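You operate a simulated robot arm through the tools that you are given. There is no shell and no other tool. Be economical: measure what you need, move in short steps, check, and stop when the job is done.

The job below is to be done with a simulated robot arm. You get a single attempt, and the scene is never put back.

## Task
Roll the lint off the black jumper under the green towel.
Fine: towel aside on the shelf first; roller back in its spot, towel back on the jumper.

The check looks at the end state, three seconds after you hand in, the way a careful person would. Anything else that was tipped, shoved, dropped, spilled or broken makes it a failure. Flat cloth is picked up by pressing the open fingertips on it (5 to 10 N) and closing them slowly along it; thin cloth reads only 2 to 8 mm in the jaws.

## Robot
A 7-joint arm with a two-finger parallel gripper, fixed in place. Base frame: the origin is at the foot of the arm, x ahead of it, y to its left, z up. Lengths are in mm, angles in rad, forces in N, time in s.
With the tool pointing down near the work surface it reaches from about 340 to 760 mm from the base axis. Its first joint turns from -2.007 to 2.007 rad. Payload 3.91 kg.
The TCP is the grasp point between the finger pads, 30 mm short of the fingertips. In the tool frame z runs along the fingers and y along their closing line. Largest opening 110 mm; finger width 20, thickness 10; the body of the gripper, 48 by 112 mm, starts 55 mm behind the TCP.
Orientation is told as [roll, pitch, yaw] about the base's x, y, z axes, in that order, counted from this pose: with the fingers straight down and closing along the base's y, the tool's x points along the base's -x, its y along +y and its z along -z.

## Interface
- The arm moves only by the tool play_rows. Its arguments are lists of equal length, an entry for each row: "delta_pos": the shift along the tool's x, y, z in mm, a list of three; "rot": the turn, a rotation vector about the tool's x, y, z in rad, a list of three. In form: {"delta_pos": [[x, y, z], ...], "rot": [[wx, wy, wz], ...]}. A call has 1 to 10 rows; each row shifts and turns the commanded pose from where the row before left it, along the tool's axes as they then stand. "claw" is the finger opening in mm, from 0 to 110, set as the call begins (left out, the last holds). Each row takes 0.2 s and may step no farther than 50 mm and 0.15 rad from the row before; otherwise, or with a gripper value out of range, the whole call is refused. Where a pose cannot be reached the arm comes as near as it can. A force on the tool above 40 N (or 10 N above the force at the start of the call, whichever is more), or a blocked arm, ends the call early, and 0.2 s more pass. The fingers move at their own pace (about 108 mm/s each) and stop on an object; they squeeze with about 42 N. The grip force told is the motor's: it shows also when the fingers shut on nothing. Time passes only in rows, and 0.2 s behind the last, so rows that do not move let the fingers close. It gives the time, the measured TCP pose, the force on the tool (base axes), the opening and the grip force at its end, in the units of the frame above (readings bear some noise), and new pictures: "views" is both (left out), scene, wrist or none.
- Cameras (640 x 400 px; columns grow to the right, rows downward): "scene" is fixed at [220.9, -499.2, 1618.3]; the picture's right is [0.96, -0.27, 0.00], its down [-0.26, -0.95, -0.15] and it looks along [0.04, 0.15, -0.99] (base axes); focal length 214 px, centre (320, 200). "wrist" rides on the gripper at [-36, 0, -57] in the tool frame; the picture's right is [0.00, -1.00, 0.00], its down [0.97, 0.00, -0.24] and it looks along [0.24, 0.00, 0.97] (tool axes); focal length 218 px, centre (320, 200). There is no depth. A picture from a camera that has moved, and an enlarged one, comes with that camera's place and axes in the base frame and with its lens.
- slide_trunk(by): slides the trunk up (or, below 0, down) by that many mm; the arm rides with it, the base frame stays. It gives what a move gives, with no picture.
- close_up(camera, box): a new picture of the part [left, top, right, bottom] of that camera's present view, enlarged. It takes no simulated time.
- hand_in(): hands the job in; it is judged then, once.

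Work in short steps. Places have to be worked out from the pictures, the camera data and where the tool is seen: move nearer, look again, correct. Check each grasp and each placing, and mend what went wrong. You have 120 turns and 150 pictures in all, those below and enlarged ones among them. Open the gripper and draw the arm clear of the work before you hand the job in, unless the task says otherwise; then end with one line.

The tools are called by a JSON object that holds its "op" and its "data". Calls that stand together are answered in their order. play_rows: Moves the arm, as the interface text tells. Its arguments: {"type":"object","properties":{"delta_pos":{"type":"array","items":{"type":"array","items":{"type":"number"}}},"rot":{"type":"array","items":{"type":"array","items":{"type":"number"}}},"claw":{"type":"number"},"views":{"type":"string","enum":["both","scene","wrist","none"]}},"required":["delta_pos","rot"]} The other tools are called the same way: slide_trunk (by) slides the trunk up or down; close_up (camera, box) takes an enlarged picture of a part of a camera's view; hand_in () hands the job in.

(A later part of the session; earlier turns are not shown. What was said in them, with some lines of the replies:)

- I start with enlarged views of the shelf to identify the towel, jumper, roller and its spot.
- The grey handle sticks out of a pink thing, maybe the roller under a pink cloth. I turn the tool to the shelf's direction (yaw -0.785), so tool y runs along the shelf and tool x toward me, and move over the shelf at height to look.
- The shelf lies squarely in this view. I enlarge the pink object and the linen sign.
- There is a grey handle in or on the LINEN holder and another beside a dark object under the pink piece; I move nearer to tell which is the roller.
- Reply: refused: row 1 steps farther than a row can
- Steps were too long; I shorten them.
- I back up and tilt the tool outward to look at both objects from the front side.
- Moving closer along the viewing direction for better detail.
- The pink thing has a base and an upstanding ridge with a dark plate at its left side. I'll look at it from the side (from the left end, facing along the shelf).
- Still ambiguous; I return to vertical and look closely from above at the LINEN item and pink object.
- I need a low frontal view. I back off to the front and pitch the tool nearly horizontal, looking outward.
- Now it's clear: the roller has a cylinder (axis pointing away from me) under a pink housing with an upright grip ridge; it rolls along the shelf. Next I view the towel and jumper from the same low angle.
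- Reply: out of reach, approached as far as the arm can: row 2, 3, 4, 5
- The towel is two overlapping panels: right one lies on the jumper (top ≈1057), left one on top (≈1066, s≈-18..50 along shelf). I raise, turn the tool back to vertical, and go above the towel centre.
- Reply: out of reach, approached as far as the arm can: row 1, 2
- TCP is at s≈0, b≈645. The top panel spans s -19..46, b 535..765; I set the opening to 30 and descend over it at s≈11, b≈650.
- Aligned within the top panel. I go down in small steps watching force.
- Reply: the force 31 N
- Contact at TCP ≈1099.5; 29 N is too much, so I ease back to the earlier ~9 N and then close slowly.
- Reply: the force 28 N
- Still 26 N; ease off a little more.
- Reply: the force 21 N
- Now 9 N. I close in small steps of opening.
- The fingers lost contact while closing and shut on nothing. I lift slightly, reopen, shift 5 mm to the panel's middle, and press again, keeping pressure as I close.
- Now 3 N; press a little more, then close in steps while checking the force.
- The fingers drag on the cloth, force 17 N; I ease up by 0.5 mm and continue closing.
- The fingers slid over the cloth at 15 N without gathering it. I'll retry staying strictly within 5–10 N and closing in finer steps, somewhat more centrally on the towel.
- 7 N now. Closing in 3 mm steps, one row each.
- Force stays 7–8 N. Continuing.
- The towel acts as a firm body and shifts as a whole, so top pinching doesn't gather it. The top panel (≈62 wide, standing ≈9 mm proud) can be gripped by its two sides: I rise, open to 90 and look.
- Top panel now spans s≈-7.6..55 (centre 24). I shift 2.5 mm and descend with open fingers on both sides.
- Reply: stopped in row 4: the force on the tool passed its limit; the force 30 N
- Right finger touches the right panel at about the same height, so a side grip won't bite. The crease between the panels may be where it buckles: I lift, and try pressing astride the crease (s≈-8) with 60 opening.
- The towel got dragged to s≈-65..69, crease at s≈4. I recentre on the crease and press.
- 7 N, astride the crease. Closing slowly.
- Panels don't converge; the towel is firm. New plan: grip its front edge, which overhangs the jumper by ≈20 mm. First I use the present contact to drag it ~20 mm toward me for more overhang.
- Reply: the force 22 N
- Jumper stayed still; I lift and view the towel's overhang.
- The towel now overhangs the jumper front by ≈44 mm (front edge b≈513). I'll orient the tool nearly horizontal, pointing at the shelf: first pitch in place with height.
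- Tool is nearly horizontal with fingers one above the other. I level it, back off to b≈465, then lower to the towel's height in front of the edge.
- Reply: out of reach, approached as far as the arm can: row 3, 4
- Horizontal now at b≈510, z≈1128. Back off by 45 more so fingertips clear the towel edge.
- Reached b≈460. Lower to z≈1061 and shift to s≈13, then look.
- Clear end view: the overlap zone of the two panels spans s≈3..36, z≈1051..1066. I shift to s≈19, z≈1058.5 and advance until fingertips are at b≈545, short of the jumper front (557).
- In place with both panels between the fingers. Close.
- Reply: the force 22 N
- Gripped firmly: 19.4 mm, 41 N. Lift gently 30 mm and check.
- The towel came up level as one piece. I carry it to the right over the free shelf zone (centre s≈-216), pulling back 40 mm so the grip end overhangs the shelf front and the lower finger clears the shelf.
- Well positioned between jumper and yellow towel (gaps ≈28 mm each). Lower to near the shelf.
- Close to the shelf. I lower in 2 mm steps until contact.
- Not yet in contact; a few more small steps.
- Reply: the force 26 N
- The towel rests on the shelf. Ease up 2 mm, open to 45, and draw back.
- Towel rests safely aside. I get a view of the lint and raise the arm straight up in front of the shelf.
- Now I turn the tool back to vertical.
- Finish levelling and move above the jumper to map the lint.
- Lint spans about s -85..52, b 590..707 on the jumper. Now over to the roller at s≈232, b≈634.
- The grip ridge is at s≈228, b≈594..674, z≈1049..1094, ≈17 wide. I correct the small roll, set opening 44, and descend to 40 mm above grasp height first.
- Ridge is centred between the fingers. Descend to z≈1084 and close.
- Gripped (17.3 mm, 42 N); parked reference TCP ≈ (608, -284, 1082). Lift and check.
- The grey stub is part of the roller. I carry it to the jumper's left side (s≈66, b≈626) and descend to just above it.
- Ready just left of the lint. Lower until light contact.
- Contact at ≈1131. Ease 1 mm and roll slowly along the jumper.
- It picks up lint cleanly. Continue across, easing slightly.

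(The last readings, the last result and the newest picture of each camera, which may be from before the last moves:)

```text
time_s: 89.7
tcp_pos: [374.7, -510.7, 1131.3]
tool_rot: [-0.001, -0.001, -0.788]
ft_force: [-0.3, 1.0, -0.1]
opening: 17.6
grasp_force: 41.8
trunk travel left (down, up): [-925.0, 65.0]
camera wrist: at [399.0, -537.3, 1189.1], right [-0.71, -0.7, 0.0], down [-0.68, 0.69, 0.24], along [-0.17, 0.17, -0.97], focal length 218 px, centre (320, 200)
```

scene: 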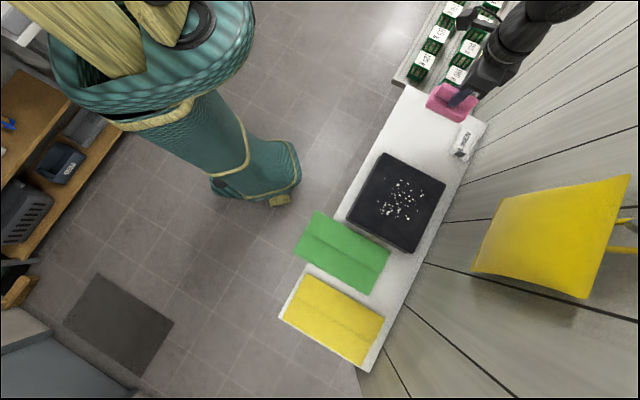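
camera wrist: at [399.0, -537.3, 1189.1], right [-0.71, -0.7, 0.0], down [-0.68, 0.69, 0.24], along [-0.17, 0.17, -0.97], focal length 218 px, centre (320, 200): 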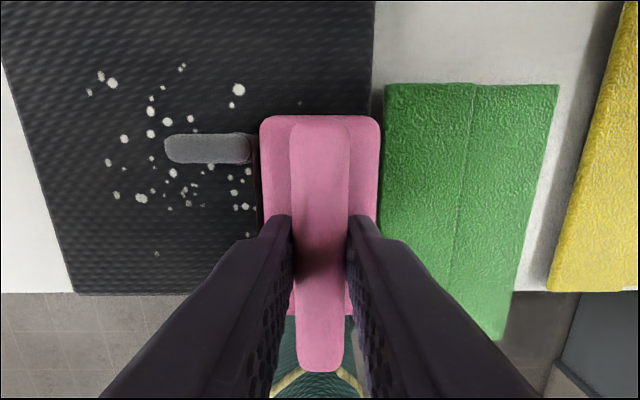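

The lint seems to remain, and contact was lost on the second half. I lift and compare closely.

{"op": "play_rows", "data": {"delta_pos": [[0, 0, -30], [0, 0, -40], [0, 0, -20], [0, 0, 0]], "rot": [[0, 0, 0], [0, 0, 0], [0, 0, 0], [0, 0, 0]], "views": "both"}}

{"op": "close_up", "data": {"camera": "wrist", "box": [60, 20, 300, 240]}}

{"op": "close_up", "data": {"camera": "scene", "box": [330, 90, 490, 260]}}

```text
time_s: 90.7
tcp_pos: [374.5, -510.4, 1223.2]
tool_rot: [-0.003, -0.001, -0.787]
ft_force: [0.0, -0.3, -1.7]
opening: 17.5
grasp_force: 42.4
trunk travel left (down, up): [-925.0, 65.0]
camera wrist: at [399.0, -536.2, 1279.2], right [-0.71, -0.71, 0.0], down [-0.68, 0.69, 0.24], along [-0.17, 0.17, -0.97], focal length 218 px, centre (320, 200)
```

scene: 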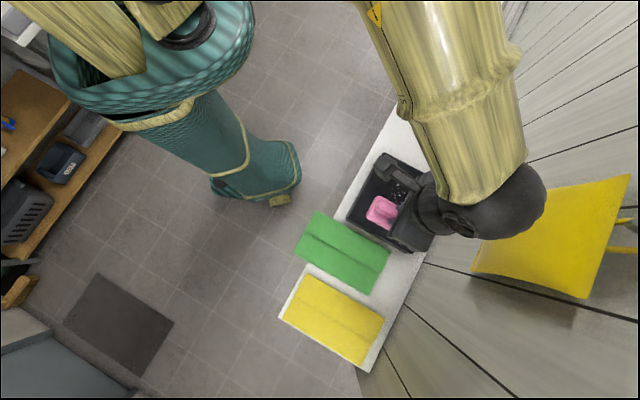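
wrist: 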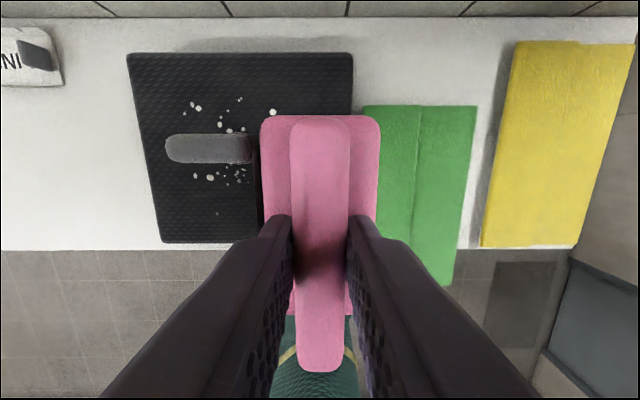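

```text
1.82 times, centred on (180, 130) of wrist
camera zoom: at [399.0, -536.2, 1279.2], right [-0.71, -0.71, 0.0], down [-0.68, 0.69, 0.24], along [-0.17, 0.17, -0.97], focal length 397 px, centre (574, 327)
```

zoom: 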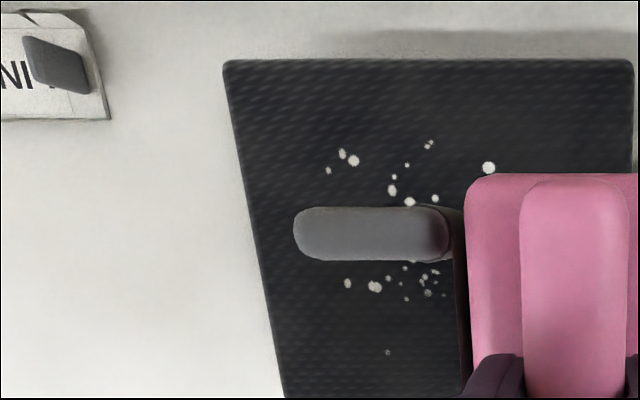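

```text
2.35 times, centred on (410, 175) of scene
camera zoom: at [220.9, -499.2, 1618.3], right [0.96, -0.27, 0.0], down [-0.26, -0.95, -0.15], along [0.04, 0.15, -0.99], focal length 505 px, centre (108, 259)
```

zoom: 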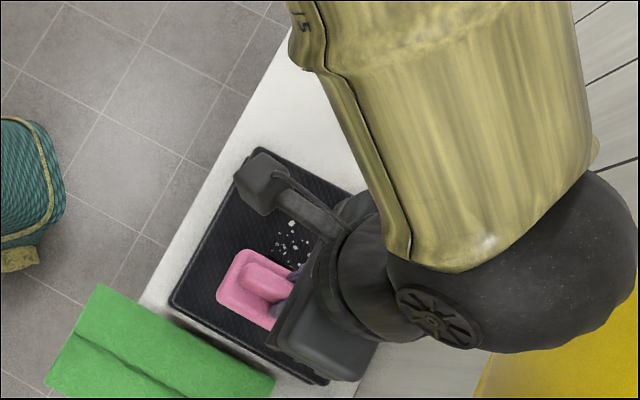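

Nothing was picked up on that pass. I test a second pass in the other direction with steady 10–15 N: first descend at s≈-98, b≈640.

{"op": "play_rows", "data": {"delta_pos": [[-14, 0, 40], [0, -2, 45], [0, 0, 6], [0, 0, 0]], "rot": [[0, 0, 0], [0, 0, 0], [0, 0, 0], [0, 0, 0]], "views": "none"}}

{"op": "play_rows", "data": {"delta_pos": [[0, 0, 1], [0, 0, 1], [0, 0, 0]], "rot": [[0, 0, 0], [0, 0, 0], [0, 0, 0]], "views": "none"}}

```text
time_s: 91.7
tcp_pos: [383.9, -518.9, 1132.5]
tool_rot: [0.001, -0.003, -0.786]
ft_force: [-0.3, 0.2, -0.9]
opening: 17.6
grasp_force: 42.2
trunk travel left (down, up): [-925.0, 65.0]
```

```text
time_s: 92.5
tcp_pos: [382.4, -520.6, 1131.1]
tool_rot: [-0.001, -0.007, -0.786]
ft_force: [1.7, 2.1, 21.4]
opening: 17.6
grasp_force: 41.8
trunk travel left (down, up): [-925.0, 65.0]
```

In contact at 21 N; ease slightly and roll in the +s direction slowly.

{"op": "play_rows", "data": {"delta_pos": [[0, 3, -0.5], [0, 8, 0], [0, 8, 0], [0, 8, 0], [0, 8, 0], [0, 8, 0], [0, 8, 0], [0, 8, 0], [0, 8, 0], [0, 8, 0]], "rot": [[0, 0, 0], [0, 0, 0], [0, 0, 0], [0, 0, 0], [0, 0, 0], [0, 0, 0], [0, 0, 0], [0, 0, 0], [0, 0, 0], [0, 0, 0]], "views": "wrist"}}

```text
time_s: 94.7
tcp_pos: [435.1, -468.2, 1131.7]
tool_rot: [0.0, -0.005, -0.789]
ft_force: [-8.6, -7.2, 27.2]
opening: 17.4
grasp_force: 42.6
trunk travel left (down, up): [-925.0, 65.0]
camera wrist: at [458.8, -495.2, 1188.7], right [-0.71, -0.71, 0.0], down [-0.69, 0.69, 0.24], along [-0.17, 0.17, -0.97], focal length 218 px, centre (320, 200)
```

wrist: 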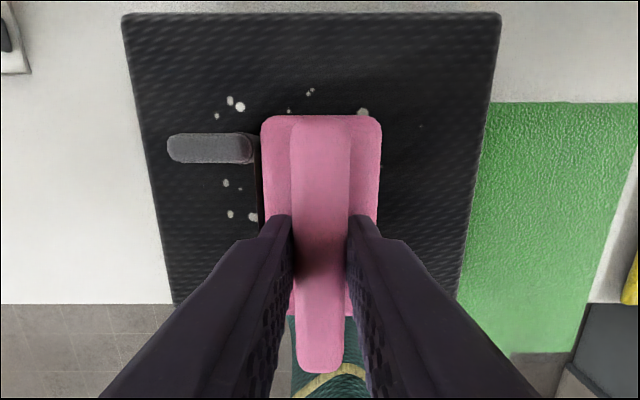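

Lateral drag is 11 N, so the roller may be sliding rather than rolling. I continue the pass to the left end and then look at what's left.

{"op": "play_rows", "data": {"delta_pos": [[0, 10, -0.5], [0, 10, 0], [0, 10, 0], [0, 10, 0], [0, 10, 0], [0, 10, 0], [0, 10, 0], [0, 10, 0], [0, 10, 0], [0, 0, 0]], "rot": [[0, 0, 0], [0, 0, 0], [0, 0, 0], [0, 0, 0], [0, 0, 0], [0, 0, 0], [0, 0, 0], [0, 0, 0], [0, 0, 0], [0, 0, 0]], "views": "wrist"}}

{"op": "close_up", "data": {"camera": "wrist", "box": [180, 20, 600, 300]}}

```text
time_s: 96.9
tcp_pos: [500.5, -404.8, 1131.5]
tool_rot: [0.001, -0.003, -0.787]
ft_force: [-6.8, -4.0, 18.8]
opening: 17.5
grasp_force: 42.4
trunk travel left (down, up): [-925.0, 65.0]
camera wrist: at [524.5, -431.3, 1188.6], right [-0.71, -0.71, 0.0], down [-0.69, 0.69, 0.24], along [-0.17, 0.17, -0.97], focal length 218 px, centre (320, 200)
```

wrist: 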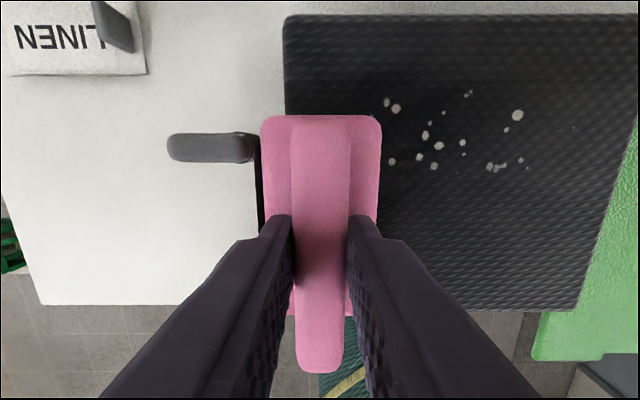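

```text
1.43 times, centred on (390, 160) of wrist
camera zoom: at [524.5, -431.3, 1188.6], right [-0.71, -0.71, 0.0], down [-0.69, 0.69, 0.24], along [-0.17, 0.17, -0.97], focal length 312 px, centre (220, 257)
```

zoom: 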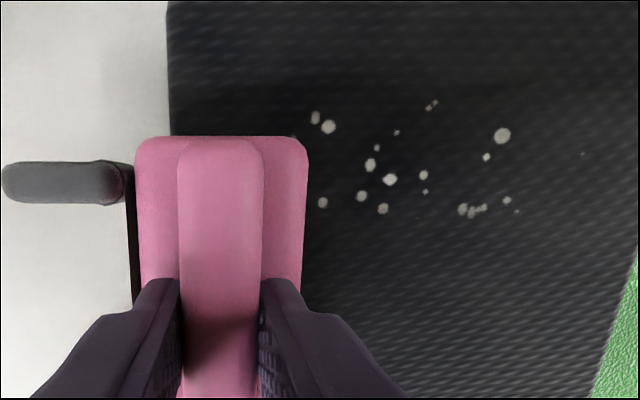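

The +s pass removed the lint below b≈660. I lift, return to the right end at b≈690, and roll the upper band the same way.

{"op": "play_rows", "data": {"delta_pos": [[0, 0, -25], [-10, -42, 0], [-10, -42, 0], [-10, -42, 0], [-10, -42, 0], [-8, 0, 0], [0, 0, 20], [0, 0, 4], [0, 0, 0]], "rot": [[0, 0, 0], [0, 0, 0], [0, 0, 0], [0, 0, 0], [0, 0, 0], [0, 0, 0], [0, 0, 0], [0, 0, 0], [0, 0, 0]], "views": "none"}}

{"op": "play_rows", "data": {"delta_pos": [[0, 0, 1], [0, 0, 0]], "rot": [[0, 0, 0], [0, 0, 0]], "views": "none"}}

```text
time_s: 98.9
tcp_pos: [415.9, -559.0, 1130.8]
tool_rot: [0.0, -0.004, -0.79]
ft_force: [-1.6, 0.5, 1.6]
opening: 17.4
grasp_force: 42.5
trunk travel left (down, up): [-925.0, 65.0]
```

```text
time_s: 99.5
tcp_pos: [415.9, -558.0, 1131.1]
tool_rot: [-0.003, -0.006, -0.787]
ft_force: [-0.8, -0.7, 8.0]
opening: 17.5
grasp_force: 42.4
trunk travel left (down, up): [-925.0, 65.0]
```

8 N contact at s≈-101, b≈689. Press 0.7 mm more and roll +s.

{"op": "play_rows", "data": {"delta_pos": [[0, 2, 0.7], [0, 8, 0], [0, 9, 0], [0, 9, 0], [0, 9, 0], [0, 9, 0], [0, 9, 0], [0, 9, 0], [0, 9, 0], [0, 9, 0]], "rot": [[0, 0, 0], [0, 0, 0], [0, 0, 0], [0, 0, 0], [0, 0, 0], [0, 0, 0], [0, 0, 0], [0, 0, 0], [0, 0, 0], [0, 0, 0]], "views": "none"}}

{"op": "play_rows", "data": {"delta_pos": [[0, 9, 0], [0, 9, 0], [0, 9, 0], [0, 9, 0], [0, 9, 0], [0, 9, 0], [0, 9, 0], [0, 9, 0], [0, 9, 0], [0, 0, 0]], "rot": [[0, 0, 0], [0, 0, 0], [0, 0, 0], [0, 0, 0], [0, 0, 0], [0, 0, 0], [0, 0, 0], [0, 0, 0], [0, 0, 0], [0, 0, 0]], "views": "wrist"}}

```text
time_s: 101.7
tcp_pos: [469.2, -501.2, 1130.5]
tool_rot: [-0.004, -0.008, -0.79]
ft_force: [-9.5, -11.2, 33.5]
opening: 17.7
grasp_force: 42.1
trunk travel left (down, up): [-925.0, 65.0]
```

```text
time_s: 103.9
tcp_pos: [529.7, -443.4, 1131.7]
tool_rot: [0.002, -0.004, -0.787]
ft_force: [-7.2, -7.3, 24.0]
opening: 17.6
grasp_force: 41.9
trunk travel left (down, up): [-925.0, 65.0]
camera wrist: at [553.8, -469.4, 1188.3], right [-0.71, -0.71, 0.0], down [-0.69, 0.69, 0.24], along [-0.17, 0.17, -0.97], focal length 218 px, centre (320, 200)
```

wrist: 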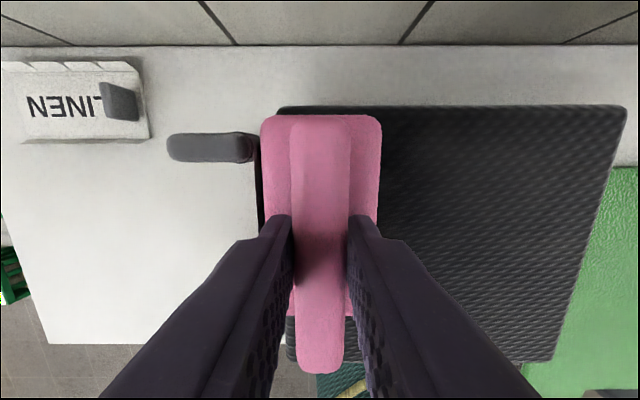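

Looks clean. I lift, swing toward the parking spot, and inspect the jumper on the way.

{"op": "play_rows", "data": {"delta_pos": [[0, 0, -30], [0, 0, -40], [14, 40, 0], [14, 42, 0], [14, 42, 0], [15, 42, 0], [0, 0, 0]], "rot": [[0, 0, 0], [0, 0, 0], [0, 0, 0], [0, 0, 0], [0, 0, 0], [0, 0, 0], [0, 0, 0]], "views": "both"}}

{"op": "close_up", "data": {"camera": "scene", "box": [330, 130, 460, 260]}}

```text
time_s: 105.5
tcp_pos: [607.0, -287.0, 1197.6]
tool_rot: [0.0, -0.002, -0.79]
ft_force: [0.4, -0.3, -0.8]
opening: 17.7
grasp_force: 42.0
trunk travel left (down, up): [-925.0, 65.0]
camera wrist: at [631.6, -313.1, 1254.5], right [-0.71, -0.7, 0.0], down [-0.68, 0.69, 0.24], along [-0.17, 0.17, -0.97], focal length 218 px, centre (320, 200)
```

scene: 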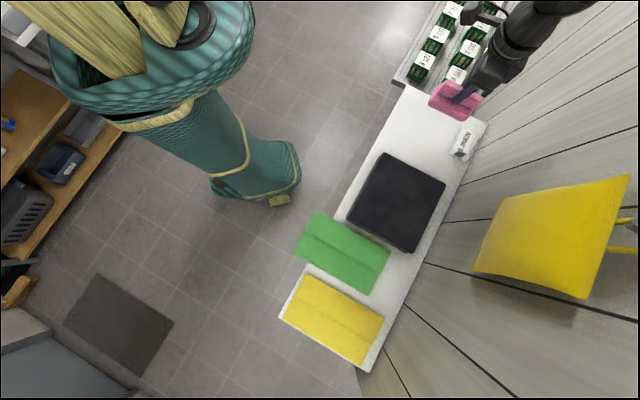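
wrist: 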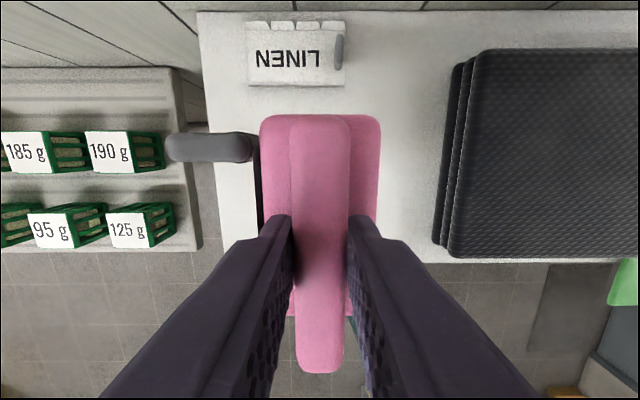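

```text
3.08 times, centred on (395, 195) of scene
camera zoom: at [220.9, -499.2, 1618.3], right [0.96, -0.27, 0.0], down [-0.26, -0.95, -0.15], along [0.04, 0.15, -0.99], focal length 660 px, centre (89, 215)
```

zoom: 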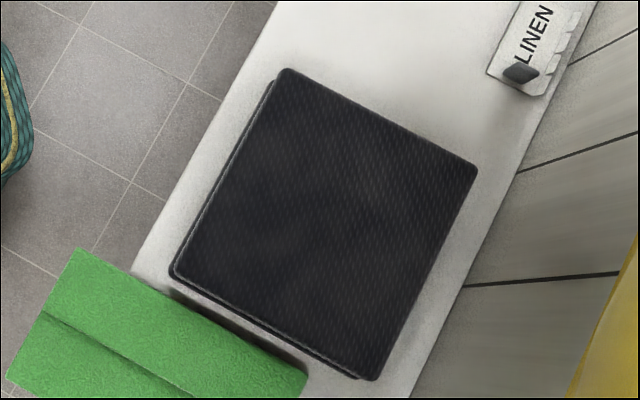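

The jumper is spotless. Now I put the roller back: correct by (x+1.5, y+2.8) to the recorded spot and descend to just above the shelf.

{"op": "play_rows", "data": {"delta_pos": [[1.5, 2.8, 30], [0, 0, 40], [0, 0, 35], [0, 0, 5], [0, 0, 0]], "rot": [[0, 0, -0.003], [0, 0, 0], [0, 0, 0], [0, 0, 0], [0, 0, 0]], "views": "none"}}

{"op": "play_rows", "data": {"delta_pos": [[0, 0, 2], [0, 0, 0]], "rot": [[0, 0, 0], [0, 0, 0]], "views": "none"}}

```text
time_s: 106.7
tcp_pos: [606.1, -284.3, 1086.8]
tool_rot: [-0.001, -0.005, -0.785]
ft_force: [-0.3, -0.3, -1.8]
opening: 17.5
grasp_force: 41.7
trunk travel left (down, up): [-925.0, 65.0]
```

```text
time_s: 107.3
tcp_pos: [606.0, -282.9, 1085.3]
tool_rot: [-0.001, -0.003, -0.785]
ft_force: [-0.3, -0.2, -1.7]
opening: 17.5
grasp_force: 42.0
trunk travel left (down, up): [-925.0, 65.0]
```

{"op": "play_rows", "data": {"delta_pos": [[-2, 0, 2], [0, 0, 0]], "rot": [[0, 0, 0], [0, 0, 0]], "views": "none"}}

{"op": "play_rows", "data": {"delta_pos": [[0, 0, 1.5], [0, 0, 0]], "rot": [[0, 0, 0], [0, 0, 0]], "views": "none"}}

```text
time_s: 107.9
tcp_pos: [609.0, -284.8, 1082.4]
tool_rot: [-0.003, -0.002, -0.786]
ft_force: [0.1, 0.5, -1.1]
opening: 17.3
grasp_force: 42.0
trunk travel left (down, up): [-925.0, 65.0]
```

```text
time_s: 108.5
tcp_pos: [610.9, -284.1, 1081.4]
tool_rot: [-0.001, 0.0, -0.785]
ft_force: [-0.3, 0.5, -1.8]
opening: 17.4
grasp_force: 42.2
trunk travel left (down, up): [-925.0, 65.0]
```

{"op": "play_rows", "data": {"delta_pos": [[0, 0, 1], [0, 0, 0]], "rot": [[0, 0, 0], [0, 0, 0]], "views": "wrist"}}

```text
time_s: 109.1
tcp_pos: [610.9, -283.5, 1080.9]
tool_rot: [0.001, -0.002, -0.784]
ft_force: [-0.9, 1.1, 2.9]
opening: 17.4
grasp_force: 41.3
trunk travel left (down, up): [-925.0, 65.0]
camera wrist: at [635.7, -310.4, 1138.5], right [-0.71, -0.71, 0.0], down [-0.69, 0.69, 0.24], along [-0.17, 0.17, -0.97], focal length 218 px, centre (320, 200)
```

wrist: 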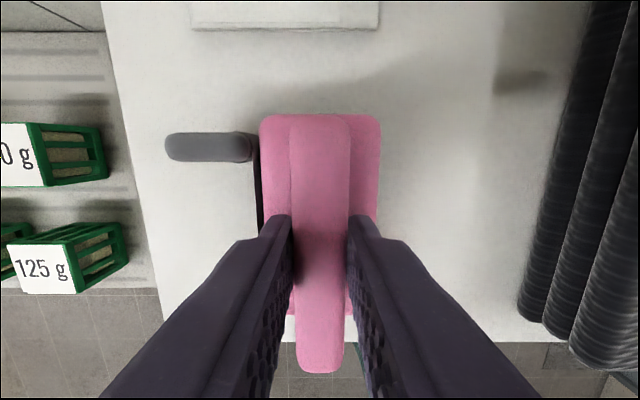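

Matches the original view almost exactly. Press 0.3 mm more and release, opening gently, then rise.

{"op": "play_rows", "data": {"delta_pos": [[0, 0, 0.3], [0, 0, 0], [0, 0, 0]], "rot": [[0, 0, 0], [0, 0, 0], [0, 0, 0]], "claw": 26, "views": "none"}}

{"op": "play_rows", "data": {"delta_pos": [[0, 0, 0], [0, 0, -15], [0, 0, -35], [0, 0, -45], [0, 0, -45], [0, 0, 0]], "rot": [[0, 0, 0], [0, 0, 0], [0, 0, 0], [0, 0, 0], [0, 0, 0], [0, 0, 0]], "claw": 44, "views": "both"}}

```text
time_s: 109.9
tcp_pos: [611.7, -282.9, 1080.7]
tool_rot: [-0.003, -0.004, -0.786]
ft_force: [-0.2, 0.8, 0.8]
opening: 26.0
grasp_force: 0.0
trunk travel left (down, up): [-925.0, 65.0]
```

```text
time_s: 111.3
tcp_pos: [614.0, -285.7, 1221.0]
tool_rot: [-0.002, -0.002, -0.785]
ft_force: [-0.1, 0.2, 0.5]
opening: 44.1
grasp_force: 0.1
trunk travel left (down, up): [-925.0, 65.0]
camera wrist: at [639.2, -311.5, 1278.7], right [-0.71, -0.71, 0.0], down [-0.69, 0.69, 0.24], along [-0.17, 0.17, -0.97], focal length 218 px, centre (320, 200)
```

scene: 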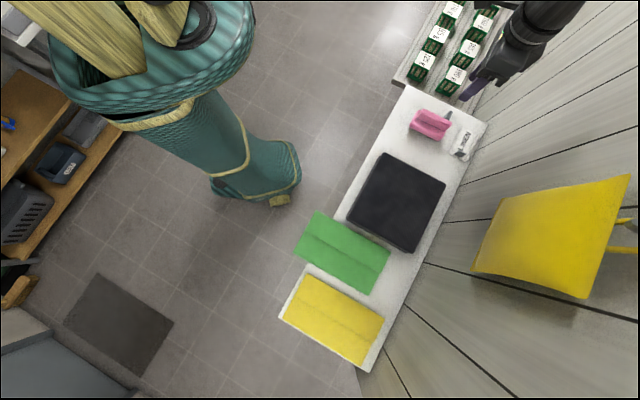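
wrist: 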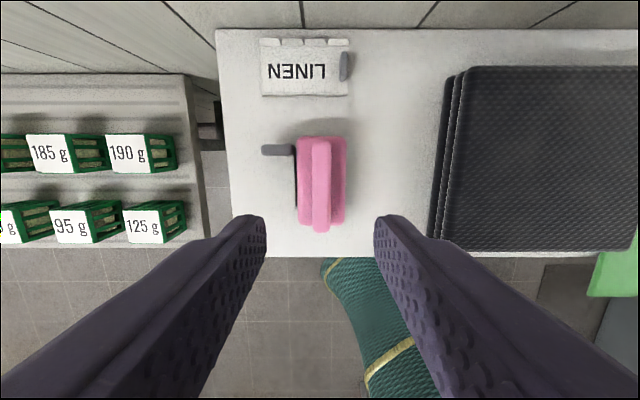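

Roller sits at its original spot. Now the towel: swing right at height while pitching the tool to horizontal.

{"op": "play_rows", "data": {"delta_pos": [[0, -43, 0], [0, -43, 0], [0, -43, 0], [0, -43, 0], [0, -43, 0], [0, -43, 0], [0, -43, 0], [0, -43, 0], [0, -43, 0], [0, -41, 0]], "rot": [[0, 0, 0], [0, -0.15, 0], [0, -0.15, 0], [0, -0.15, 0], [0, -0.15, 0], [0, -0.15, 0], [0, -0.15, 0], [0, -0.15, 0], [0, -0.15, 0], [0, -0.15, 0]], "claw": 50, "views": "none"}}

{"op": "play_rows", "data": {"delta_pos": [[0, 0, 0], [0, 0, 0], [0, 0, 0], [0, 0, 0], [0, 0, 0], [0, 0, 0], [0, 0, 0], [0, 0, 0], [0, 0, 0], [0, 0, 0]], "rot": [[0, -0.1, 0.1], [0, -0.1, 0.1], [0, 0, 0.15], [0, 0, 0.15], [0, 0, 0.15], [0, 0, 0.15], [0, 0, 0.15], [0, 0, 0.15], [0, 0, 0.15], [0, 0, 0.15]], "views": "none"}}

```text
time_s: 113.5
tcp_pos: [308.3, -589.2, 1218.0]
tool_rot: [0.002, -1.353, -0.786]
ft_force: [0.4, -0.3, -0.2]
opening: 50.0
grasp_force: 0.0
trunk travel left (down, up): [-925.0, 65.0]
```

```text
time_s: 115.7
tcp_pos: [308.7, -588.0, 1221.3]
tool_rot: [1.55, -0.171, -2.372]
ft_force: [-0.1, -0.2, -0.4]
opening: 50.1
grasp_force: 0.0
trunk travel left (down, up): [-925.0, 65.0]
```

Finish the roll, then back off in front of the shelf.

{"op": "play_rows", "data": {"delta_pos": [[0, 0, 0], [0, 0, -30], [0, 0, -43], [0, 0, -43], [0, 0, -43], [0, 0, -43], [0, 0, -14], [0, 0, 0]], "rot": [[0, 0, 0.14], [0, 0.02, 0.03], [0.02, 0, 0], [0, 0, 0], [0, 0, 0], [0, 0, 0], [0, 0, 0], [0, 0, 0]], "views": "none"}}

```text
time_s: 117.5
tcp_pos: [154.2, -431.3, 1227.2]
tool_rot: [1.531, -0.003, -2.358]
ft_force: [-0.2, -0.3, 0.5]
opening: 49.9
grasp_force: 0.0
trunk travel left (down, up): [-925.0, 65.0]
```

Correct the tilt and lower to the towel's height.

{"op": "play_rows", "data": {"delta_pos": [[0, -30, 0], [0, -43, 0], [0, -43, 0], [0, -43, 0], [0, -43, 0], [0, -13, 0], [0, 0, 0]], "rot": [[-0.039, 0.008, 0], [0, 0, 0], [0, 0, 0], [0, 0, 0], [0, 0, 0], [0, 0, 0], [0, 0, 0]], "views": "wrist"}}

```text
time_s: 119.1
tcp_pos: [154.3, -432.5, 1014.2]
tool_rot: [1.569, -0.003, -2.348]
ft_force: [-0.1, 0.7, 0.2]
opening: 49.8
grasp_force: 0.1
trunk travel left (down, up): [-925.0, 65.0]
camera wrist: at [88.4, -419.7, 1014.3], right [0.0, 0.0, -1.0], down [0.51, 0.86, 0.0], along [0.86, -0.51, 0.0], focal length 218 px, centre (320, 200)
```

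wrist: 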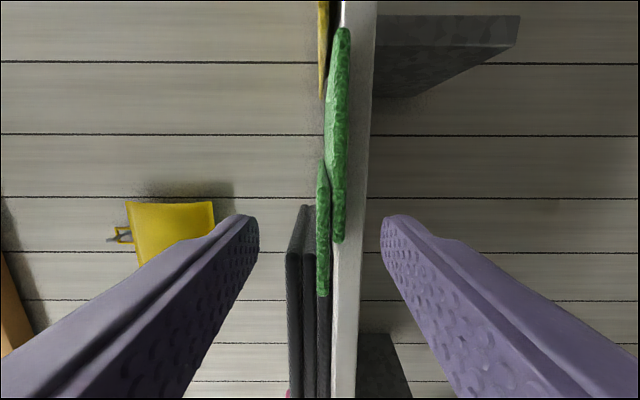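

Same relation as at release. Lower 4 mm and advance 60 mm, then close.

{"op": "play_rows", "data": {"delta_pos": [[0, -4, 0], [0, 0, 20], [0, 0, 20], [0, 0, 20], [0, 0, 0]], "rot": [[0, 0, 0], [0, 0, 0], [0, 0, 0], [0, 0, 0], [0, 0, 0]], "views": "none"}}

{"op": "play_rows", "data": {"delta_pos": [[0, 0, 0], [0, 0, 0]], "rot": [[0, 0, 0], [0, 0, 0]], "claw": 24, "views": "none"}}

{"op": "play_rows", "data": {"delta_pos": [[0, 0, 0], [0, 0, 0], [0, 0, 0]], "rot": [[0, 0, 0], [0, 0, 0], [0, 0, 0]], "claw": 0, "views": "wrist"}}

```text
time_s: 120.3
tcp_pos: [195.0, -476.1, 1010.3]
tool_rot: [1.57, -0.004, -2.346]
ft_force: [-0.8, -0.8, 1.0]
opening: 50.3
grasp_force: 0.1
trunk travel left (down, up): [-925.0, 65.0]
```

```text
time_s: 120.9
tcp_pos: [197.0, -476.8, 1010.6]
tool_rot: [1.569, -0.002, -2.348]
ft_force: [0.1, -0.8, 0.7]
opening: 23.8
grasp_force: 0.1
trunk travel left (down, up): [-925.0, 65.0]
```

```text
time_s: 121.7
tcp_pos: [196.2, -475.4, 1011.3]
tool_rot: [1.568, -0.002, -2.347]
ft_force: [-0.2, -0.1, -0.7]
opening: 19.2
grasp_force: 42.4
trunk travel left (down, up): [-925.0, 65.0]
camera wrist: at [129.3, -462.4, 1010.9], right [0.0, 0.0, -1.0], down [0.51, 0.86, 0.0], along [0.86, -0.51, 0.0], focal length 218 px, centre (320, 200)
```

wrist: 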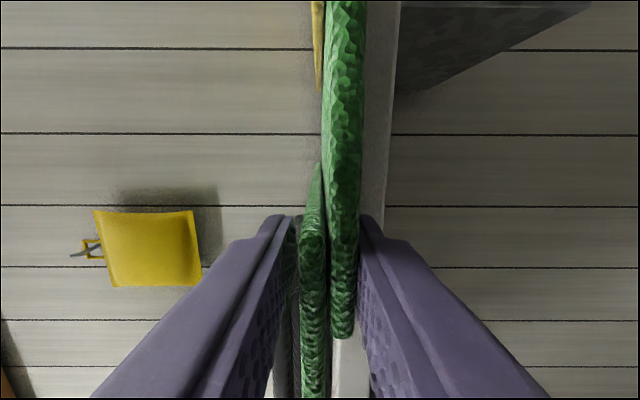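

Gripped again (19.2 mm). Lift 95 mm and carry back over the jumper (target TCP s≈2, b≈521).

{"op": "play_rows", "data": {"delta_pos": [[0, 10, 0], [0, 40, 0], [0, 45, 0], [40, 0, 6], [40, 0, 8], [40, 0, 8], [40, 0, 8], [38, 0, 8], [0, 0, 8], [0, 0, 0]], "rot": [[0, 0, 0], [0, 0, 0], [0, 0, 0], [0, 0, 0], [0, 0, 0], [0, 0, 0], [0, 0, 0], [0, 0, 0], [0, 0, 0], [0, 0, 0]], "views": "both"}}

```text
time_s: 123.9
tcp_pos: [371.3, -365.2, 1104.7]
tool_rot: [1.569, -0.004, -2.346]
ft_force: [-0.2, -1.0, -0.7]
opening: 19.6
grasp_force: 41.9
trunk travel left (down, up): [-925.0, 65.0]
camera wrist: at [304.0, -351.7, 1104.8], right [0.0, 0.0, -1.0], down [0.51, 0.86, 0.0], along [0.86, -0.51, 0.0], focal length 218 px, centre (320, 200)
```

scene: 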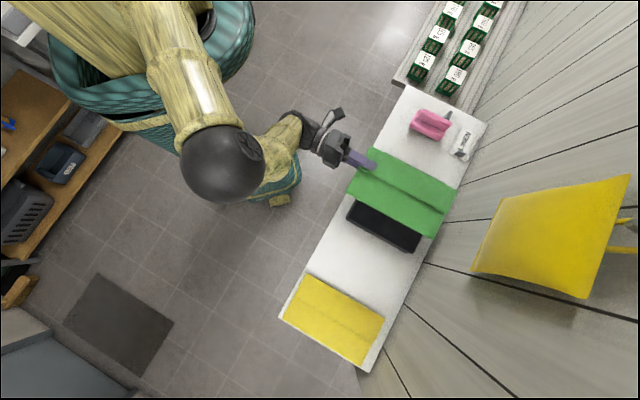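
wrist: 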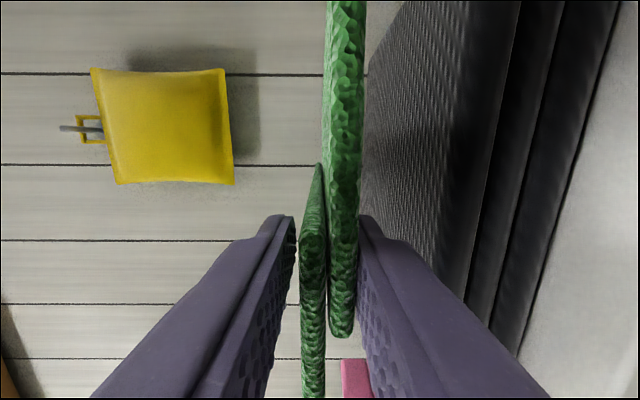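

At s≈4, b≈521. Descend to just above the jumper.

{"op": "play_rows", "data": {"delta_pos": [[-2, -20, 0], [0, -18, 0], [0, -3, 0], [0, 0, 0]], "rot": [[0, 0, 0], [0, 0, 0], [0, 0, 0], [0, 0, 0]], "views": "none"}}

{"op": "play_rows", "data": {"delta_pos": [[0, -1.5, 0], [0, 0, 0]], "rot": [[0, 0, 0], [0, 0, 0]], "views": "none"}}

{"op": "play_rows", "data": {"delta_pos": [[0, -1.5, 0], [0, 0, 0]], "rot": [[0, 0, 0], [0, 0, 0]], "views": "none"}}

```text
time_s: 125.0
tcp_pos: [367.7, -369.1, 1070.1]
tool_rot: [1.59, -0.001, -2.349]
ft_force: [-3.1, 3.9, 12.0]
opening: 19.3
grasp_force: 42.0
trunk travel left (down, up): [-925.0, 65.0]
stopped in row 4: the force on the tool passed its limit (the readings are from after the stop); the commanded pose is now the measured one
```

```text
time_s: 125.6
tcp_pos: [366.9, -369.1, 1068.7]
tool_rot: [1.592, -0.002, -2.348]
ft_force: [0.9, 0.6, 27.2]
opening: 19.2
grasp_force: 41.9
trunk travel left (down, up): [-925.0, 65.0]
```

```text
time_s: 126.2
tcp_pos: [367.7, -369.5, 1069.9]
tool_rot: [1.6, 0.0, -2.347]
ft_force: [-3.8, 4.4, 12.7]
opening: 19.3
grasp_force: 41.7
trunk travel left (down, up): [-925.0, 65.0]
stopped in row 2: the force on the tool passed its limit (the readings are from after the stop); the commanded pose is now the measured one
```

Contact came 10 mm too early: the lower finger is on the jumper's front rim. Lift 6 mm, draw back 10 mm, level the tilt, and look.

{"op": "play_rows", "data": {"delta_pos": [[0, 8, 0], [0, 0, -6], [0, 0, -6], [0, 0, 0]], "rot": [[0, 0, 0], [0, 0, 0], [0, 0, 0], [0, 0, 0]], "views": "wrist"}}

```text
time_s: 127.2
tcp_pos: [360.6, -361.5, 1073.7]
tool_rot: [1.592, 0.0, -2.348]
ft_force: [-0.5, 0.1, -0.7]
opening: 19.5
grasp_force: 41.7
trunk travel left (down, up): [-925.0, 65.0]
camera wrist: at [293.9, -348.8, 1072.5], right [0.02, -0.02, -1.0], down [0.51, 0.86, -0.01], along [0.86, -0.51, 0.02], focal length 218 px, centre (320, 200)
```

wrist: 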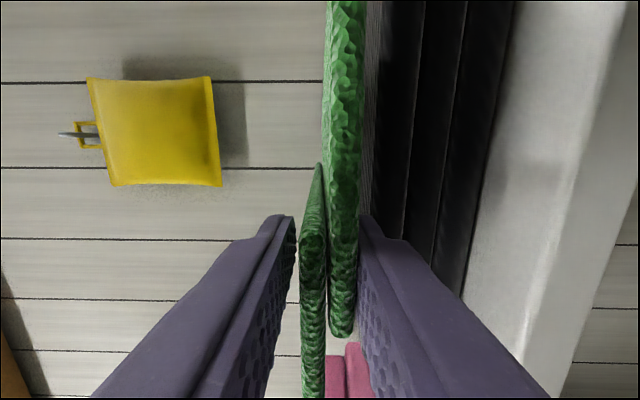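

Now b≈511. Level and descend again.

{"op": "play_rows", "data": {"delta_pos": [[2, -3, 0], [0, -5, 0], [0, -3, 0], [0, 0, 0]], "rot": [[0.02, 0, 0], [0, 0, 0], [0, 0, 0], [0, 0, 0]], "views": "none"}}

{"op": "play_rows", "data": {"delta_pos": [[0, -1.5, 0], [0, 0, 0]], "rot": [[0, 0, 0], [0, 0, 0]], "views": "none"}}

{"op": "play_rows", "data": {"delta_pos": [[0, -1.5, 0], [0, 0, 0]], "rot": [[0, 0, 0], [0, 0, 0]], "views": "none"}}

```text
time_s: 128.2
tcp_pos: [361.7, -359.6, 1063.0]
tool_rot: [1.573, -0.002, -2.347]
ft_force: [-0.4, 0.4, -1.0]
opening: 19.4
grasp_force: 41.9
trunk travel left (down, up): [-925.0, 65.0]
```

```text
time_s: 128.8
tcp_pos: [359.4, -360.7, 1063.3]
tool_rot: [1.574, -0.001, -2.348]
ft_force: [0.0, 0.1, -1.3]
opening: 19.7
grasp_force: 41.8
trunk travel left (down, up): [-925.0, 65.0]
```

```text
time_s: 129.4
tcp_pos: [361.1, -361.1, 1061.5]
tool_rot: [1.573, 0.0, -2.346]
ft_force: [-0.4, 0.1, -0.3]
opening: 19.5
grasp_force: 42.0
trunk travel left (down, up): [-925.0, 65.0]
```

{"op": "play_rows", "data": {"delta_pos": [[0, -1.2, 0], [0, 0, 0]], "rot": [[0, 0, 0], [0, 0, 0]], "views": "none"}}

{"op": "play_rows", "data": {"delta_pos": [[0, -1, 0], [0, 0, 0]], "rot": [[0, 0, 0], [0, 0, 0]], "views": "wrist"}}

```text
time_s: 130.0
tcp_pos: [361.3, -360.3, 1059.7]
tool_rot: [1.574, 0.001, -2.347]
ft_force: [-0.7, -0.4, -0.7]
opening: 19.3
grasp_force: 42.1
trunk travel left (down, up): [-925.0, 65.0]
```

```text
time_s: 130.6
tcp_pos: [362.1, -361.1, 1059.3]
tool_rot: [1.576, 0.0, -2.347]
ft_force: [2.2, -1.2, 7.6]
opening: 19.5
grasp_force: 42.1
trunk travel left (down, up): [-925.0, 65.0]
camera wrist: at [295.2, -347.2, 1059.5], right [0.0, -0.01, -1.0], down [0.51, 0.86, 0.0], along [0.86, -0.51, 0.01], focal length 218 px, centre (320, 200)
```

wrist: 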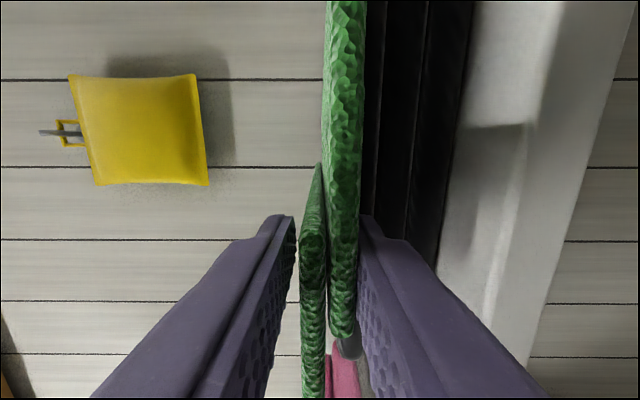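

Towel rests on the jumper. It's ≈25 mm nearer than originally; I open, draw back 20, re-grip the edge shallowly and slide it 20 mm inward.

{"op": "play_rows", "data": {"delta_pos": [[0, 0.8, 0], [0, 0, 0], [0, 0, -10], [0, 0, -10], [0, 0, 0]], "rot": [[0, 0, 0], [0, 0, 0], [0, 0, 0], [0, 0, 0], [0, 0, 0]], "claw": 32, "views": "none"}}

{"op": "play_rows", "data": {"delta_pos": [[0, 0, 0], [0, 0, 0], [0, 0, 0]], "rot": [[0, 0, 0], [0, 0, 0], [0, 0, 0]], "claw": 0, "views": "wrist"}}

```text
time_s: 131.8
tcp_pos: [345.9, -346.6, 1058.8]
tool_rot: [1.574, 0.002, -2.348]
ft_force: [-0.5, -0.9, -0.8]
opening: 32.1
grasp_force: 0.0
trunk travel left (down, up): [-925.0, 65.0]
```

```text
time_s: 132.6
tcp_pos: [346.6, -346.7, 1059.7]
tool_rot: [1.577, -0.001, -2.347]
ft_force: [0.0, 0.4, 4.6]
opening: 19.2
grasp_force: 41.6
trunk travel left (down, up): [-925.0, 65.0]
camera wrist: at [280.2, -333.7, 1059.4], right [0.0, 0.0, -1.0], down [0.51, 0.86, 0.0], along [0.86, -0.51, 0.0], focal length 218 px, centre (320, 200)
```

wrist: 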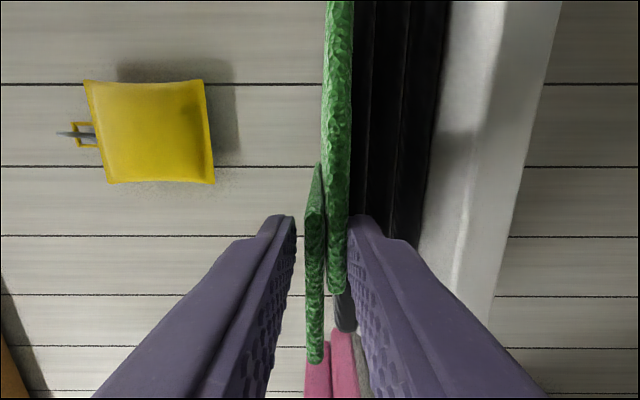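

Gripped at the edge (19.2 mm). Slide 20 mm inward with a hair of lift, then release and withdraw.

{"op": "play_rows", "data": {"delta_pos": [[0, 0.5, 4], [0, 0, 4], [0, 0, 4], [0, 0, 4], [0, 0, 4], [0, -0.5, 0], [0, 0, 0]], "rot": [[0, 0, 0], [0, 0, 0], [0, 0, 0], [0, 0, 0], [0, 0, 0], [0, 0, 0], [0, 0, 0]], "views": "none"}}

{"op": "play_rows", "data": {"delta_pos": [[0, 0, 0], [0, 0, 0], [0, 0, -20], [0, 0, -25], [0, 0, -25], [0, 0, 0]], "rot": [[0, 0, 0], [0, 0, 0], [0, 0, 0], [0, 0, 0], [0, 0, 0], [0, 0, 0]], "claw": 36, "views": "both"}}

{"op": "close_up", "data": {"camera": "scene", "box": [330, 90, 490, 260]}}

```text
time_s: 134.2
tcp_pos: [362.7, -360.8, 1059.2]
tool_rot: [1.575, -0.002, -2.348]
ft_force: [0.2, 0.1, 0.1]
opening: 19.0
grasp_force: 41.8
trunk travel left (down, up): [-925.0, 65.0]
```

```text
time_s: 135.6
tcp_pos: [312.3, -311.3, 1059.4]
tool_rot: [1.575, -0.001, -2.348]
ft_force: [0.4, 0.4, -0.5]
opening: 36.0
grasp_force: 0.1
trunk travel left (down, up): [-925.0, 65.0]
camera wrist: at [245.1, -298.5, 1060.1], right [0.0, 0.0, -1.0], down [0.51, 0.86, 0.0], along [0.86, -0.51, 0.0], focal length 218 px, centre (320, 200)
```

scene: 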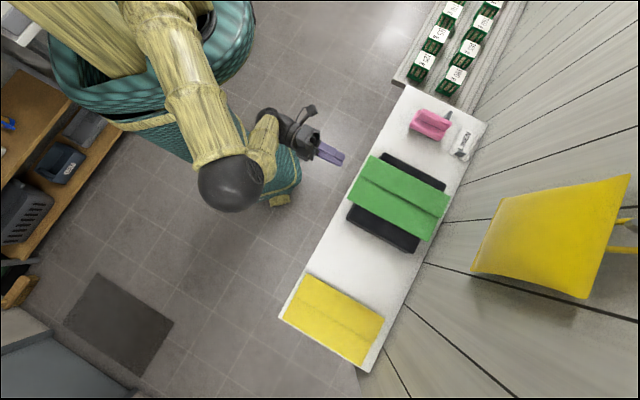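
wrist: 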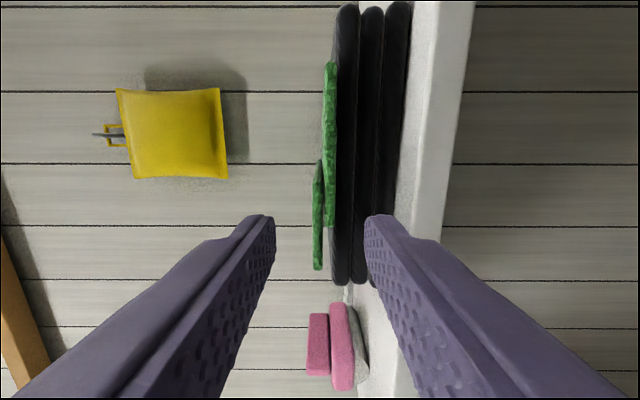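

```text
2.35 times, centred on (410, 175) of scene
camera zoom: at [220.9, -499.2, 1618.3], right [0.96, -0.27, 0.0], down [-0.26, -0.95, -0.15], along [0.04, 0.15, -0.99], focal length 505 px, centre (108, 259)
```

zoom: 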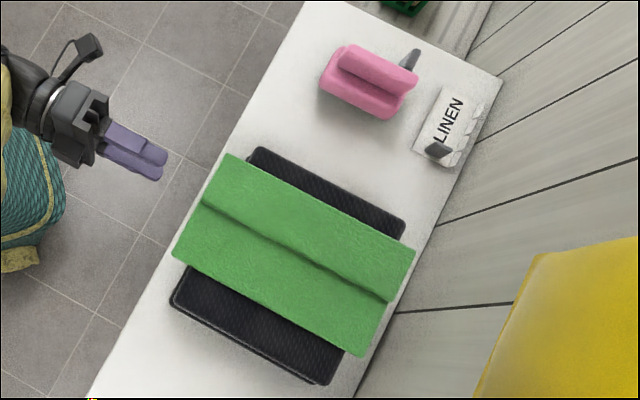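

The towel lies back on the jumper as at the start, and the roller is in its spot. I raise the arm clear, in front of the shelf.

{"op": "play_rows", "data": {"delta_pos": [[0, 40, 0], [0, 45, 0], [0, 45, 0], [0, 45, 0], [0, 40, 0], [0, 0, 0]], "rot": [[0, 0, 0], [0, 0, 0], [0, 0, 0], [0, 0, 0], [0, 0, 0], [0, 0, 0]], "claw": 110, "views": "scene"}}

```text
time_s: 137.0
tcp_pos: [344.4, -366.0, 1230.6]
tool_rot: [1.573, 0.001, -2.346]
ft_force: [-0.2, 0.3, 0.6]
opening: 109.8
grasp_force: 0.0
out of reach, approached as far as the arm can: row 3, 4, 5
trunk travel left (down, up): [-925.0, 65.0]
```

scene: 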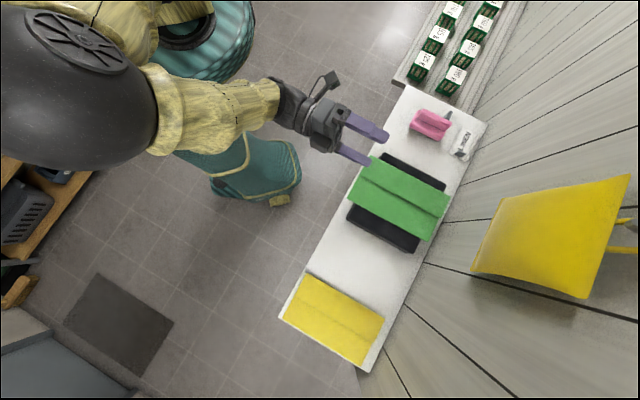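

The gripper is open and well above the shelf, and everything is in place. Handing in.

{"op": "hand_in", "data": {}}

```text
The job is handed in.
```

The job is handed in: the jumper looked free of lint in the pictures, the roller is back in its spot, and the towel is back on the jumper about where it started (its front edge roughly 5 mm nearer the arm).
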